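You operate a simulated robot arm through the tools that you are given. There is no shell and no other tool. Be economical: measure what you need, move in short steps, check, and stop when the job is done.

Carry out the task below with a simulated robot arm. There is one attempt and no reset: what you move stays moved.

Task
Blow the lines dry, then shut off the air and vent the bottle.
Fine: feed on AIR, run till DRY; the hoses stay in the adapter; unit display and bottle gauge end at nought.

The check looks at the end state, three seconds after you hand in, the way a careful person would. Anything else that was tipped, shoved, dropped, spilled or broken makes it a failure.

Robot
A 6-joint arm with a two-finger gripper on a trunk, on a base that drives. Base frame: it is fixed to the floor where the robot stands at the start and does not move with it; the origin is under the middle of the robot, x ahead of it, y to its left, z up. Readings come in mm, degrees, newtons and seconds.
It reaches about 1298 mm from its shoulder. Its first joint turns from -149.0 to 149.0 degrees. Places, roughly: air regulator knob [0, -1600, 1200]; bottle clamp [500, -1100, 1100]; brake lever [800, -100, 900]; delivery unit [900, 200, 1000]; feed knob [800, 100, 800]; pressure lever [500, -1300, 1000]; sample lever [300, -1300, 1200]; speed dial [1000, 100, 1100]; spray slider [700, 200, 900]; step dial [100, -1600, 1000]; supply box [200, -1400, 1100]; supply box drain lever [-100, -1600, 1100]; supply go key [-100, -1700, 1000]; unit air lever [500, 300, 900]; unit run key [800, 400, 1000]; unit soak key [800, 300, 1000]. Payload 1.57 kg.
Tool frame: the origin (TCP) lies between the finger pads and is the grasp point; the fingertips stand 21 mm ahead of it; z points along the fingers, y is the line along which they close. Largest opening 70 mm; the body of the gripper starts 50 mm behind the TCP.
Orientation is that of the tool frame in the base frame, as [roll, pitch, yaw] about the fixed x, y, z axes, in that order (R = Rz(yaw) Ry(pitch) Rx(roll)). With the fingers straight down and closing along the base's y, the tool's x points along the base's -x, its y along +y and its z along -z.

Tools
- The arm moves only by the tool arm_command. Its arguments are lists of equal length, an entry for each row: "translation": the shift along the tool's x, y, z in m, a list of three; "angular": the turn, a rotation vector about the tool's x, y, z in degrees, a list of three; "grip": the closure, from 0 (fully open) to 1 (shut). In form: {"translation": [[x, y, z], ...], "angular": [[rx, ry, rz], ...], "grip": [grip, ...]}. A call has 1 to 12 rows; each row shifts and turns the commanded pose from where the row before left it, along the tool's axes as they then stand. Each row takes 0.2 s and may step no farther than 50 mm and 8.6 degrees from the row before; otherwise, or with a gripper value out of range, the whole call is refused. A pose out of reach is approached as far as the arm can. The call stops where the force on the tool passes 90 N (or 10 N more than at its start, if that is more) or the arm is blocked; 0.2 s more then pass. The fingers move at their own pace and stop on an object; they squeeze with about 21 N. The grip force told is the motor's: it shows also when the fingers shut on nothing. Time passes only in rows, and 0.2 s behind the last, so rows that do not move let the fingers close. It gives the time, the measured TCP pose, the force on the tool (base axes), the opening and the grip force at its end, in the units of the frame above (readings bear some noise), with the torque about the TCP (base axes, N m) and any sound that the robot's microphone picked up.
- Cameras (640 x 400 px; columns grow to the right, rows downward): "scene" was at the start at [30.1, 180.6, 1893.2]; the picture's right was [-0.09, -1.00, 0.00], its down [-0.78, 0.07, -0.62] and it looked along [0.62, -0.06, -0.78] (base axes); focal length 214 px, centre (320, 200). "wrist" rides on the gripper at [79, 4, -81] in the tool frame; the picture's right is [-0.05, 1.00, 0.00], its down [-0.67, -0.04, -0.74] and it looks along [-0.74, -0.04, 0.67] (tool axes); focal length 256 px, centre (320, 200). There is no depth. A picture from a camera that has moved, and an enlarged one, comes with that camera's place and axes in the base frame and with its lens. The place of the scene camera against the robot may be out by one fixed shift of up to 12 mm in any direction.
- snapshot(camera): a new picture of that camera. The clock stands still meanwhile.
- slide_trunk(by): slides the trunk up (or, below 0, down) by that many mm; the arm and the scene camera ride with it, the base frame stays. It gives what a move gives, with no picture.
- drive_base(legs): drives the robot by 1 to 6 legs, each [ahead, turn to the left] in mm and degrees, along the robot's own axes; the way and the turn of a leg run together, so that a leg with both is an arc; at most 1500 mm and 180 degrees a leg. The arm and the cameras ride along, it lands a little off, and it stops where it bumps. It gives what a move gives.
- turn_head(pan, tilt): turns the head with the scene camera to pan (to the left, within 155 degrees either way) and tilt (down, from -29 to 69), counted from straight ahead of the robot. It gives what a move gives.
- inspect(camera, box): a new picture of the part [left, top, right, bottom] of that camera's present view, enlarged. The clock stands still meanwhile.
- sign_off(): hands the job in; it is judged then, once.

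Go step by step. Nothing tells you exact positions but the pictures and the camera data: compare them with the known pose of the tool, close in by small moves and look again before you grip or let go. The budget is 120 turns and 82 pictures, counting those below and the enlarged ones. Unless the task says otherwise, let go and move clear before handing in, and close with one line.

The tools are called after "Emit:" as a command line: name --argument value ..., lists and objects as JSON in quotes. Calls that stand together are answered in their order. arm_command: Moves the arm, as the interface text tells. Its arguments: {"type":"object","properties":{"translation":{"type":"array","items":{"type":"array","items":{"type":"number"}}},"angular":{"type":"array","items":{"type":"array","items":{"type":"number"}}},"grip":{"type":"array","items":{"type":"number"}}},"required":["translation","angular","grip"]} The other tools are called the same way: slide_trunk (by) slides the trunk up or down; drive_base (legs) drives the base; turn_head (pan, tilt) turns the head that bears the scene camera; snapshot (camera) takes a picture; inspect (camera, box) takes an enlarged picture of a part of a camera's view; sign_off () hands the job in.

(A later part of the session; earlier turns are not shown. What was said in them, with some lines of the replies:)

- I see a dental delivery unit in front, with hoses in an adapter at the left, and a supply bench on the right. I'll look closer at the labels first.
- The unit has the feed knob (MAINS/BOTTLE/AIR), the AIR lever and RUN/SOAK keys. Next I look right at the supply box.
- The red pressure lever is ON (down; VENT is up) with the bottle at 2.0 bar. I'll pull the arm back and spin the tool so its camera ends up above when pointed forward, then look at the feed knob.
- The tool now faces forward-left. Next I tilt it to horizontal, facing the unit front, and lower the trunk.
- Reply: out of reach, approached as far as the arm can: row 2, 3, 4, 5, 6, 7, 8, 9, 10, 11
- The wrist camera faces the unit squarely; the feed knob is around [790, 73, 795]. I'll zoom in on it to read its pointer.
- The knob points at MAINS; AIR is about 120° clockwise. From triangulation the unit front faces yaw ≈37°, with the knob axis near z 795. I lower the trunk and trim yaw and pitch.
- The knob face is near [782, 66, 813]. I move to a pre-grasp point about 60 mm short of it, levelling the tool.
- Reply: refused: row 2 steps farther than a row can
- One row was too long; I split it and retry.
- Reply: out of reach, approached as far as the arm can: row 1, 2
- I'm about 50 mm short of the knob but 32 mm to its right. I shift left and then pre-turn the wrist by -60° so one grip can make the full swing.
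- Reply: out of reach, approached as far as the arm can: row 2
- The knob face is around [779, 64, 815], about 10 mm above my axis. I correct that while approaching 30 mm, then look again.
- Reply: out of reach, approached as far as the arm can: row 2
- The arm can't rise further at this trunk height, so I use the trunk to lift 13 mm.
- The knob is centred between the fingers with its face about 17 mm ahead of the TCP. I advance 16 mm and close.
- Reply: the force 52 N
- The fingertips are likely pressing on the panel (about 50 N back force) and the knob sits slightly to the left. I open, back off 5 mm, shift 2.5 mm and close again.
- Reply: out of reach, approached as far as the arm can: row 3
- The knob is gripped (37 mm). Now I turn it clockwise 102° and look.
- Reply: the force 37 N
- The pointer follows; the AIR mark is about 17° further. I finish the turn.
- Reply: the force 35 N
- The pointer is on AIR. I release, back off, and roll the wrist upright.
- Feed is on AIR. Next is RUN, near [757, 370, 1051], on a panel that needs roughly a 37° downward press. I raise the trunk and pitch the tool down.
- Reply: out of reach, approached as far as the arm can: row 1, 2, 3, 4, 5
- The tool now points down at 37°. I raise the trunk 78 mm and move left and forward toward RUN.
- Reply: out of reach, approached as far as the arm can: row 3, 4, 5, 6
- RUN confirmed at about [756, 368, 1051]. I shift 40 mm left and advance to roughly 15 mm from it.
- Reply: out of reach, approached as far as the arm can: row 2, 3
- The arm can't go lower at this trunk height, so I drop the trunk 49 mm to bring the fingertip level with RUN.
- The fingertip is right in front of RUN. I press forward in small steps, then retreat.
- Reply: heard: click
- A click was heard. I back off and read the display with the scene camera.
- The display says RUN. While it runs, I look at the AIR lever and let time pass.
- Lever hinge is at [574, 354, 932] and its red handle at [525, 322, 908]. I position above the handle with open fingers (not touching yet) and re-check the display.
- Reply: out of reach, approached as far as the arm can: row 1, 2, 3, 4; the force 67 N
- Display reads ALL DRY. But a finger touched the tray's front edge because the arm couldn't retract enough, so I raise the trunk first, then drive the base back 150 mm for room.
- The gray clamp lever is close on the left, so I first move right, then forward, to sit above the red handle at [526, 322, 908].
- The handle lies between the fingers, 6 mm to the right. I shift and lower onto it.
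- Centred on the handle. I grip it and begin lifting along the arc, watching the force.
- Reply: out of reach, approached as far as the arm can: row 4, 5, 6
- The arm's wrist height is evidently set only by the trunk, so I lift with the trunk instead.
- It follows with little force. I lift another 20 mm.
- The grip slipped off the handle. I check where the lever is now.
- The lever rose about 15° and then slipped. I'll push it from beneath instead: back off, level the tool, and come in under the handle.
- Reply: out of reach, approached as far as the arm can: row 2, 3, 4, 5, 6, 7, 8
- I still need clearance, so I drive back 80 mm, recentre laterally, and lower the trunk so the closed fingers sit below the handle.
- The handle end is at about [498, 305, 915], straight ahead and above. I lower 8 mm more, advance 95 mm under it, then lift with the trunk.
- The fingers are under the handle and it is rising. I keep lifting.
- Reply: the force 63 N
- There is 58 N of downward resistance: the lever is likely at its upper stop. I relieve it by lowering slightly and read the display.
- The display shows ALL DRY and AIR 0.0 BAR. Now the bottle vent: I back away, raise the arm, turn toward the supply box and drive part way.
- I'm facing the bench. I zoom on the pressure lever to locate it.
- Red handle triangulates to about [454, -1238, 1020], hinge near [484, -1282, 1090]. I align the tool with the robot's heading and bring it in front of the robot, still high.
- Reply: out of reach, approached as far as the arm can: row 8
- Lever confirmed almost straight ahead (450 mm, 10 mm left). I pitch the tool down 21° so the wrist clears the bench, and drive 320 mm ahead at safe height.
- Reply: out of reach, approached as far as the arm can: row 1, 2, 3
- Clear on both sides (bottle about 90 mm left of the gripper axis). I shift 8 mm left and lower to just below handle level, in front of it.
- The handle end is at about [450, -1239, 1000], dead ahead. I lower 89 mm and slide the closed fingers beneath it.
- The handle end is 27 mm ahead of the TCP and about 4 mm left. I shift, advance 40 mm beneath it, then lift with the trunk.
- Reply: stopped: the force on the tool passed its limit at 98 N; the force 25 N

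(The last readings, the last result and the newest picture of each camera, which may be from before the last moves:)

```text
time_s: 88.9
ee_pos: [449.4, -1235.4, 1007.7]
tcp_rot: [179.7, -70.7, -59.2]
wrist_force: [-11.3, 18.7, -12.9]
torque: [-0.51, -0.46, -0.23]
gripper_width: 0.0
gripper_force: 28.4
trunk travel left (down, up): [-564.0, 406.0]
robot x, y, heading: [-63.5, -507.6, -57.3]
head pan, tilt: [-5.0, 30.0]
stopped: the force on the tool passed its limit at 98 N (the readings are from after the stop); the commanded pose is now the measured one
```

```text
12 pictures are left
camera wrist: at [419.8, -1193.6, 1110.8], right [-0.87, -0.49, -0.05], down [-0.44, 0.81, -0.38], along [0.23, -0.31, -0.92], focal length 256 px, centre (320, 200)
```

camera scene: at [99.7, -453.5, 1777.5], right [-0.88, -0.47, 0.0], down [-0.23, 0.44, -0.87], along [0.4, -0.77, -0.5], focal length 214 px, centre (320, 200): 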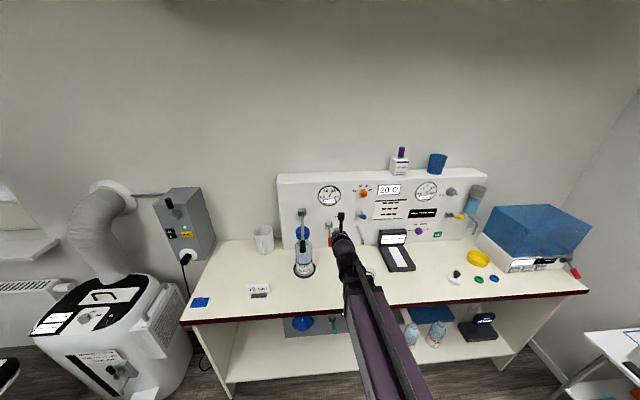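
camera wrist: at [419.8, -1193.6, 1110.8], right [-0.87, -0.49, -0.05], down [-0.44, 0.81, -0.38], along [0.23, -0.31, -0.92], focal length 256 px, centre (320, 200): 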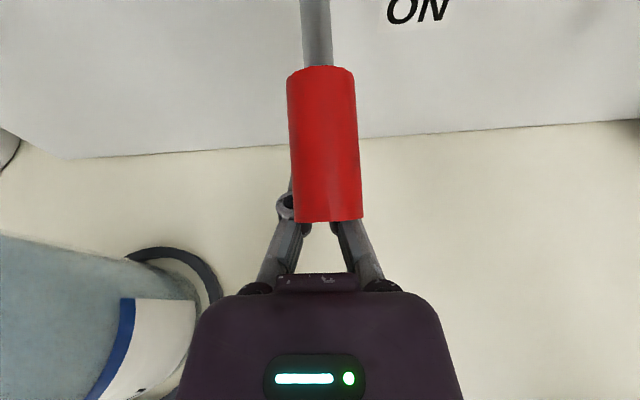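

The handle end caught on the finger knuckles. I'll drop slightly, back out, flatten the tool by 10°, and re-engage only with the fingertips.

Emit:
slide_trunk --by -35

Emit:
arm_command --translation '[[-0.0115, 0, -0.0352], [-0.0115, 0, -0.0352], [0, 0, 0], [0, 0, 0], [0, 0, 0]]' --angular '[[0, 0, 0], [0, 0, 0], [0, 5, 0], [0, 5, 0], [0, 0, 0]]' --grip '[1, 1, 1, 1, 1]'

Emit:
snapshot --camera "wrist"

```text
time_s: 89.7
ee_pos: [449.2, -1238.0, 973.3]
tcp_rot: [179.5, -71.2, -58.9]
wrist_force: [-0.1, 0.3, 0.4]
torque: [0.0, -0.02, 0.01]
gripper_width: 0.1
gripper_force: 28.8
trunk travel left (down, up): [-529.0, 441.0]
robot x, y, heading: [-60.8, -505.6, -57.2]
head pan, tilt: [-5.0, 30.0]
```

```text
time_s: 90.9
ee_pos: [411.7, -1171.9, 1004.8]
tcp_rot: [178.9, -81.0, -58.4]
wrist_force: [0.2, 0.6, -1.0]
torque: [-0.01, 0.01, 0.03]
gripper_width: 0.1
gripper_force: 28.6
out of reach, approached as far as the arm can: row 2, 3, 4
trunk travel left (down, up): [-529.0, 441.0]
robot x, y, heading: [-59.7, -505.5, -57.1]
head pan, tilt: [-5.0, 30.0]
```

```text
11 pictures are left
camera wrist: at [374.0, -1116.1, 1097.4], right [-0.86, -0.5, -0.05], down [-0.4, 0.74, -0.54], along [0.31, -0.45, -0.84], focal length 256 px, centre (320, 200)
```

wrist: 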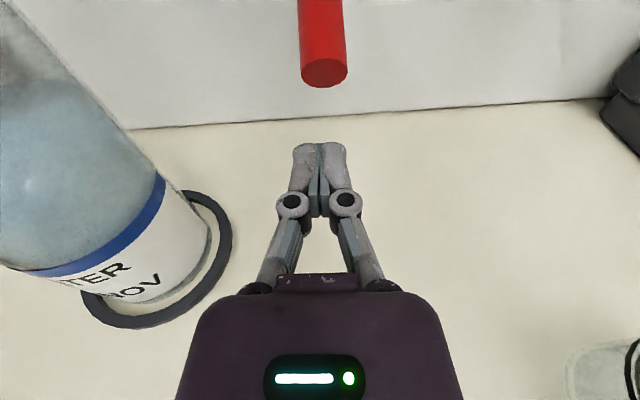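

The handle end is now near [442, -1228, 1020], about 43° below level. I lower 20 mm, advance 49 mm so just the fingertips are under it, and lift.

Emit:
slide_trunk --by -20

Emit:
arm_command --translation '[[0.0037, 0.004, 0.0242], [0.0037, 0, 0.0242]]' --angular '[[0, 0, 0], [0, 0, 0]]' --grip '[1, 1]'

Emit:
slide_trunk --by 45

Emit:
snapshot --camera "wrist"

```text
time_s: 91.6
ee_pos: [413.0, -1173.4, 984.7]
tcp_rot: [179.0, -80.9, -58.5]
wrist_force: [-0.2, -0.2, 0.1]
torque: [-0.02, -0.06, -0.01]
gripper_width: 0.0
gripper_force: 28.7
trunk travel left (down, up): [-509.0, 461.0]
robot x, y, heading: [-60.7, -505.1, -57.2]
head pan, tilt: [-5.0, 30.0]
```

```text
time_s: 92.2
ee_pos: [432.8, -1217.4, 983.1]
tcp_rot: [179.0, -80.9, -58.4]
wrist_force: [0.3, -0.9, 0.1]
torque: [0.0, 0.01, -0.01]
gripper_width: 0.1
gripper_force: 28.1
trunk travel left (down, up): [-509.0, 461.0]
robot x, y, heading: [-65.7, -505.9, -57.3]
head pan, tilt: [-5.0, 30.0]
```

```text
time_s: 93.0
ee_pos: [433.0, -1217.3, 1030.6]
tcp_rot: [178.9, -80.9, -58.3]
wrist_force: [-0.1, -0.5, -0.3]
torque: [0.01, 0.02, 0.02]
gripper_width: 0.1
gripper_force: 28.2
trunk travel left (down, up): [-554.0, 416.0]
robot x, y, heading: [-64.3, -506.2, -57.4]
head pan, tilt: [-5.0, 30.0]
```

```text
10 pictures are left
camera wrist: at [395.3, -1160.3, 1122.3], right [-0.86, -0.5, -0.05], down [-0.4, 0.74, -0.54], along [0.31, -0.45, -0.84], focal length 256 px, centre (320, 200)
```

wrist: 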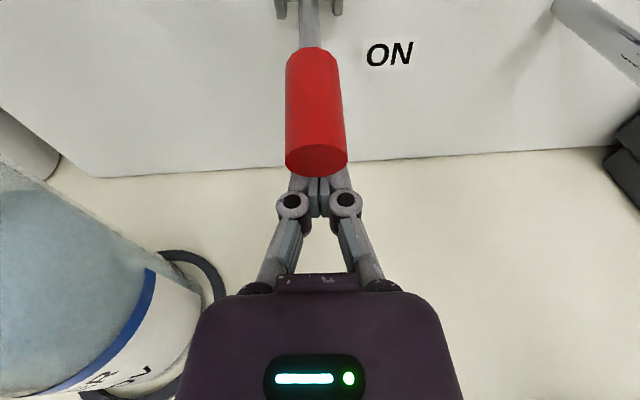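

The fingertips are under the handle and it's rising without jamming. I keep lifting with the trunk.

Emit:
slide_trunk --by 35

Emit:
snapshot --camera "wrist"

```text
time_s: 93.8
ee_pos: [432.1, -1215.9, 1065.3]
tcp_rot: [178.9, -80.9, -58.3]
wrist_force: [-0.3, -0.5, -0.8]
torque: [0.0, 0.0, -0.02]
gripper_width: 0.0
gripper_force: 29.1
trunk travel left (down, up): [-589.0, 381.0]
robot x, y, heading: [-61.5, -507.5, -57.3]
head pan, tilt: [-5.0, 30.0]
```

```text
9 pictures are left
camera wrist: at [395.3, -1160.1, 1157.3], right [-0.86, -0.5, -0.05], down [-0.4, 0.74, -0.54], along [0.31, -0.45, -0.84], focal length 256 px, centre (320, 200)
```

wrist: 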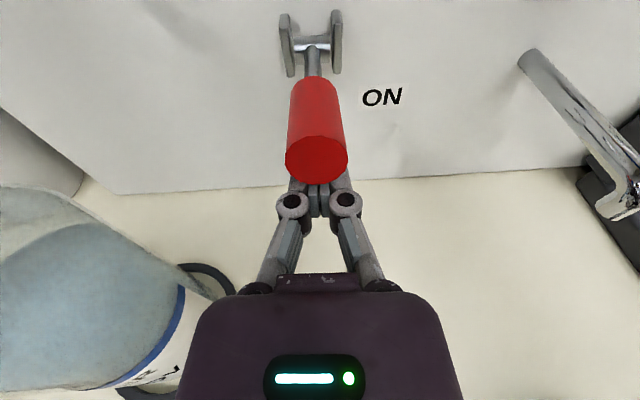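

Nearly level now; I lift further.

Emit:
slide_trunk --by 30

Emit:
inspect --camera "scene" --box '[270, 110, 390, 220]'

```text
time_s: 94.6
ee_pos: [432.3, -1216.3, 1094.8]
tcp_rot: [178.8, -80.9, -58.3]
wrist_force: [-0.6, 0.9, 0.2]
torque: [-0.01, -0.04, -0.02]
gripper_width: 0.1
gripper_force: 28.5
trunk travel left (down, up): [-619.0, 351.0]
robot x, y, heading: [-61.5, -504.8, -56.9]
head pan, tilt: [-5.0, 30.0]
```

```text
3.64 times, centred on (330, 165) of scene
camera zoom: at [99.1, -452.5, 1634.6], right [-0.88, -0.47, 0.0], down [-0.23, 0.44, -0.87], along [0.4, -0.77, -0.5], focal length 780 px, centre (284, 327)
```

zoom: 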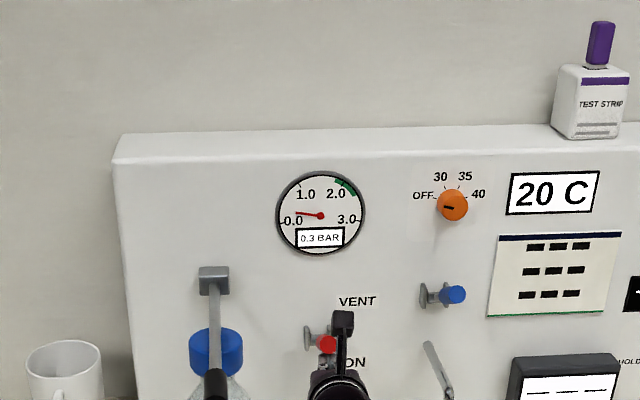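

The gauge is falling (0.3 bar). I nudge the lever a bit further to its end.

Emit:
slide_trunk --by 14

Emit:
inspect --camera "scene" --box '[270, 110, 390, 220]'

```text
time_s: 95.2
ee_pos: [432.2, -1215.9, 1107.7]
tcp_rot: [178.8, -80.8, -58.3]
wrist_force: [-0.5, -0.2, 0.8]
torque: [0.01, -0.03, 0.01]
gripper_width: 0.0
gripper_force: 28.7
trunk travel left (down, up): [-633.0, 337.0]
robot x, y, heading: [-63.2, -506.2, -57.2]
head pan, tilt: [-5.0, 30.0]
```

```text
3.64 times, centred on (330, 165) of scene
camera zoom: at [99.0, -452.4, 1648.6], right [-0.88, -0.47, 0.0], down [-0.23, 0.44, -0.87], along [0.4, -0.77, -0.5], focal length 780 px, centre (284, 327)
```

zoom: 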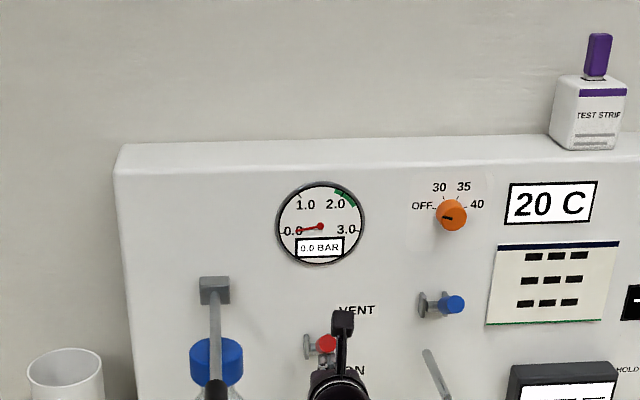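

The gauge reads 0.0 bar. I lift a bit more so the lever is firmly in VENT.

Emit:
slide_trunk --by 14

```text
time_s: 95.7
ee_pos: [427.4, -1213.6, 1113.8]
tcp_rot: [-180.0, -79.5, -60.3]
wrist_force: [-5.2, 9.7, -22.5]
torque: [0.25, 0.3, -0.12]
gripper_width: 0.0
gripper_force: 28.7
trunk travel left (down, up): [-643.0, 327.0]
robot x, y, heading: [-64.4, -508.7, -57.1]
head pan, tilt: [-5.0, 30.0]
stopped: the force on the tool passed its limit at 106 N (the readings are from after the stop); the commanded pose is now the measured one
```

The lever is at its stop. I lower clear, back the arm out, and drive back.

Emit:
slide_trunk --by -25

Emit:
drive_base --legs '[[-300, 0]]'

Emit:
inspect --camera "scene" --box '[250, 120, 410, 240]'

Emit:
turn_head --pan 65 --tilt 25

Emit:
snapshot --camera "scene"

```text
time_s: 96.4
ee_pos: [429.8, -1214.6, 1090.0]
tcp_rot: [180.0, -79.8, -60.1]
wrist_force: [-0.8, 0.1, -0.3]
torque: [-0.01, -0.03, 0.07]
gripper_width: 0.1
gripper_force: 28.4
trunk travel left (down, up): [-618.0, 352.0]
robot x, y, heading: [-61.9, -509.6, -57.0]
head pan, tilt: [-5.0, 30.0]
```

```text
time_s: 98.7
ee_pos: [272.7, -969.9, 1089.7]
tcp_rot: [-180.0, -79.7, -60.0]
wrist_force: [-0.3, -0.2, 0.8]
torque: [0.02, 0.02, -0.01]
gripper_width: 0.0
gripper_force: 28.9
trunk travel left (down, up): [-618.0, 352.0]
robot x, y, heading: [-218.9, -264.2, -57.3]
head pan, tilt: [-5.0, 30.0]
```

```text
3.33 times, centred on (330, 180) of scene
camera zoom: at [-57.5, -209.3, 1633.3], right [-0.89, -0.47, 0.0], down [-0.23, 0.44, -0.87], along [0.4, -0.77, -0.5], focal length 715 px, centre (287, 267)
```

zoom: 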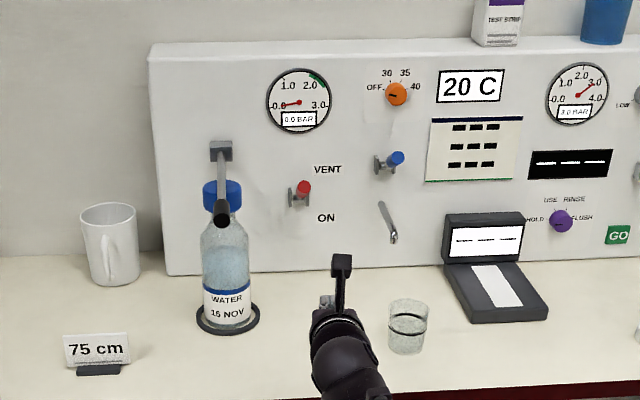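

```text
time_s: 100.1
ee_pos: [272.0, -971.4, 1088.3]
tcp_rot: [-180.0, -79.7, -60.1]
wrist_force: [-0.1, 0.3, 0.3]
torque: [-0.01, -0.01, 0.02]
gripper_width: 0.0
gripper_force: 28.3
trunk travel left (down, up): [-618.0, 352.0]
robot x, y, heading: [-220.1, -261.2, -57.3]
head pan, tilt: [65.0, 25.0]
```

```text
5 pictures are left
camera scene: at [-8.1, -117.2, 1641.3], right [0.13, -0.99, 0.0], down [-0.42, -0.06, -0.91], along [0.9, 0.12, -0.42], focal length 214 px, centre (320, 200)
```

scene: 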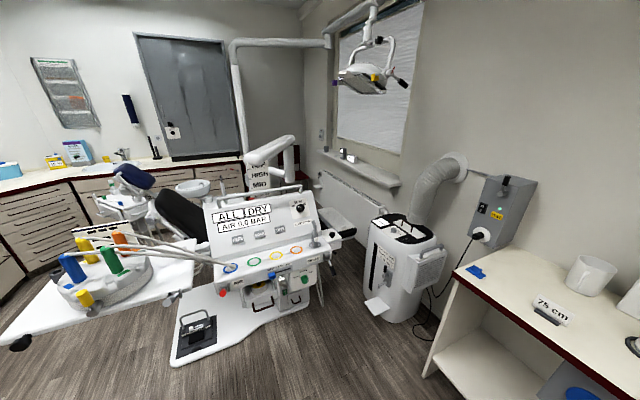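

Bottle gauge is at 0.0 and the lever stands in VENT. A final zoom on the unit to verify.

Emit:
inspect --camera "scene" --box '[190, 180, 340, 310]'

Emit:
inspect --camera "scene" --box '[260, 245, 340, 305]'

```text
3.08 times, centred on (265, 245) of scene
camera zoom: at [-8.1, -117.2, 1641.3], right [0.13, -0.99, 0.0], down [-0.42, -0.06, -0.91], along [0.9, 0.12, -0.42], focal length 660 px, centre (489, 62)
```

zoom: 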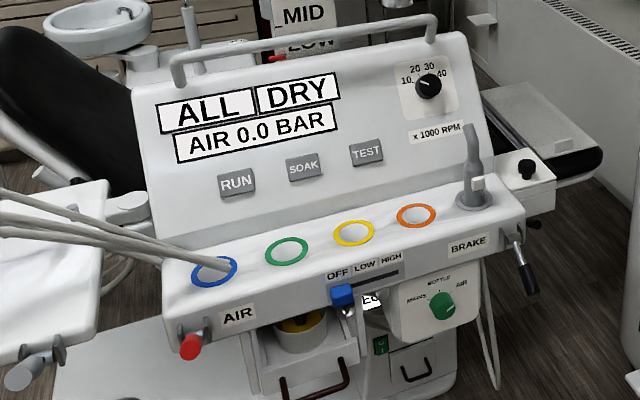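

```text
6.67 times, centred on (300, 275) of scene
camera zoom: at [-8.1, -117.2, 1641.3], right [0.13, -0.99, 0.0], down [-0.42, -0.06, -0.91], along [0.9, 0.12, -0.42], focal length 1430 px, centre (453, -300)
```

zoom: 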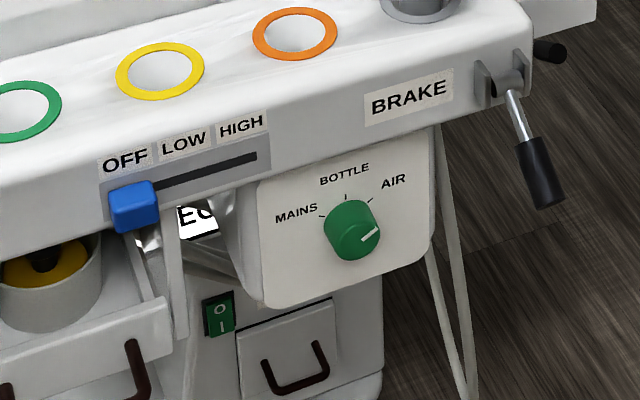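

The feed knob is on AIR, the display reads ALL DRY and AIR 0.0 BAR, the bottle gauge is at 0.0, the hoses are in the adapter, and the arm is clear. Handing in.

Emit:
sign_off

```text
The job is handed in.
```

The lines are blown dry, the air is shut off and the bottle is vented: the unit display reads ALL DRY and AIR 0.0 BAR, and the bottle gauge reads 0.0. The feed knob is on AIR and the hoses are still in the adapter. On the way a finger pressed the unit's front edge at about 65 N, with no visible shift in the later pictures.
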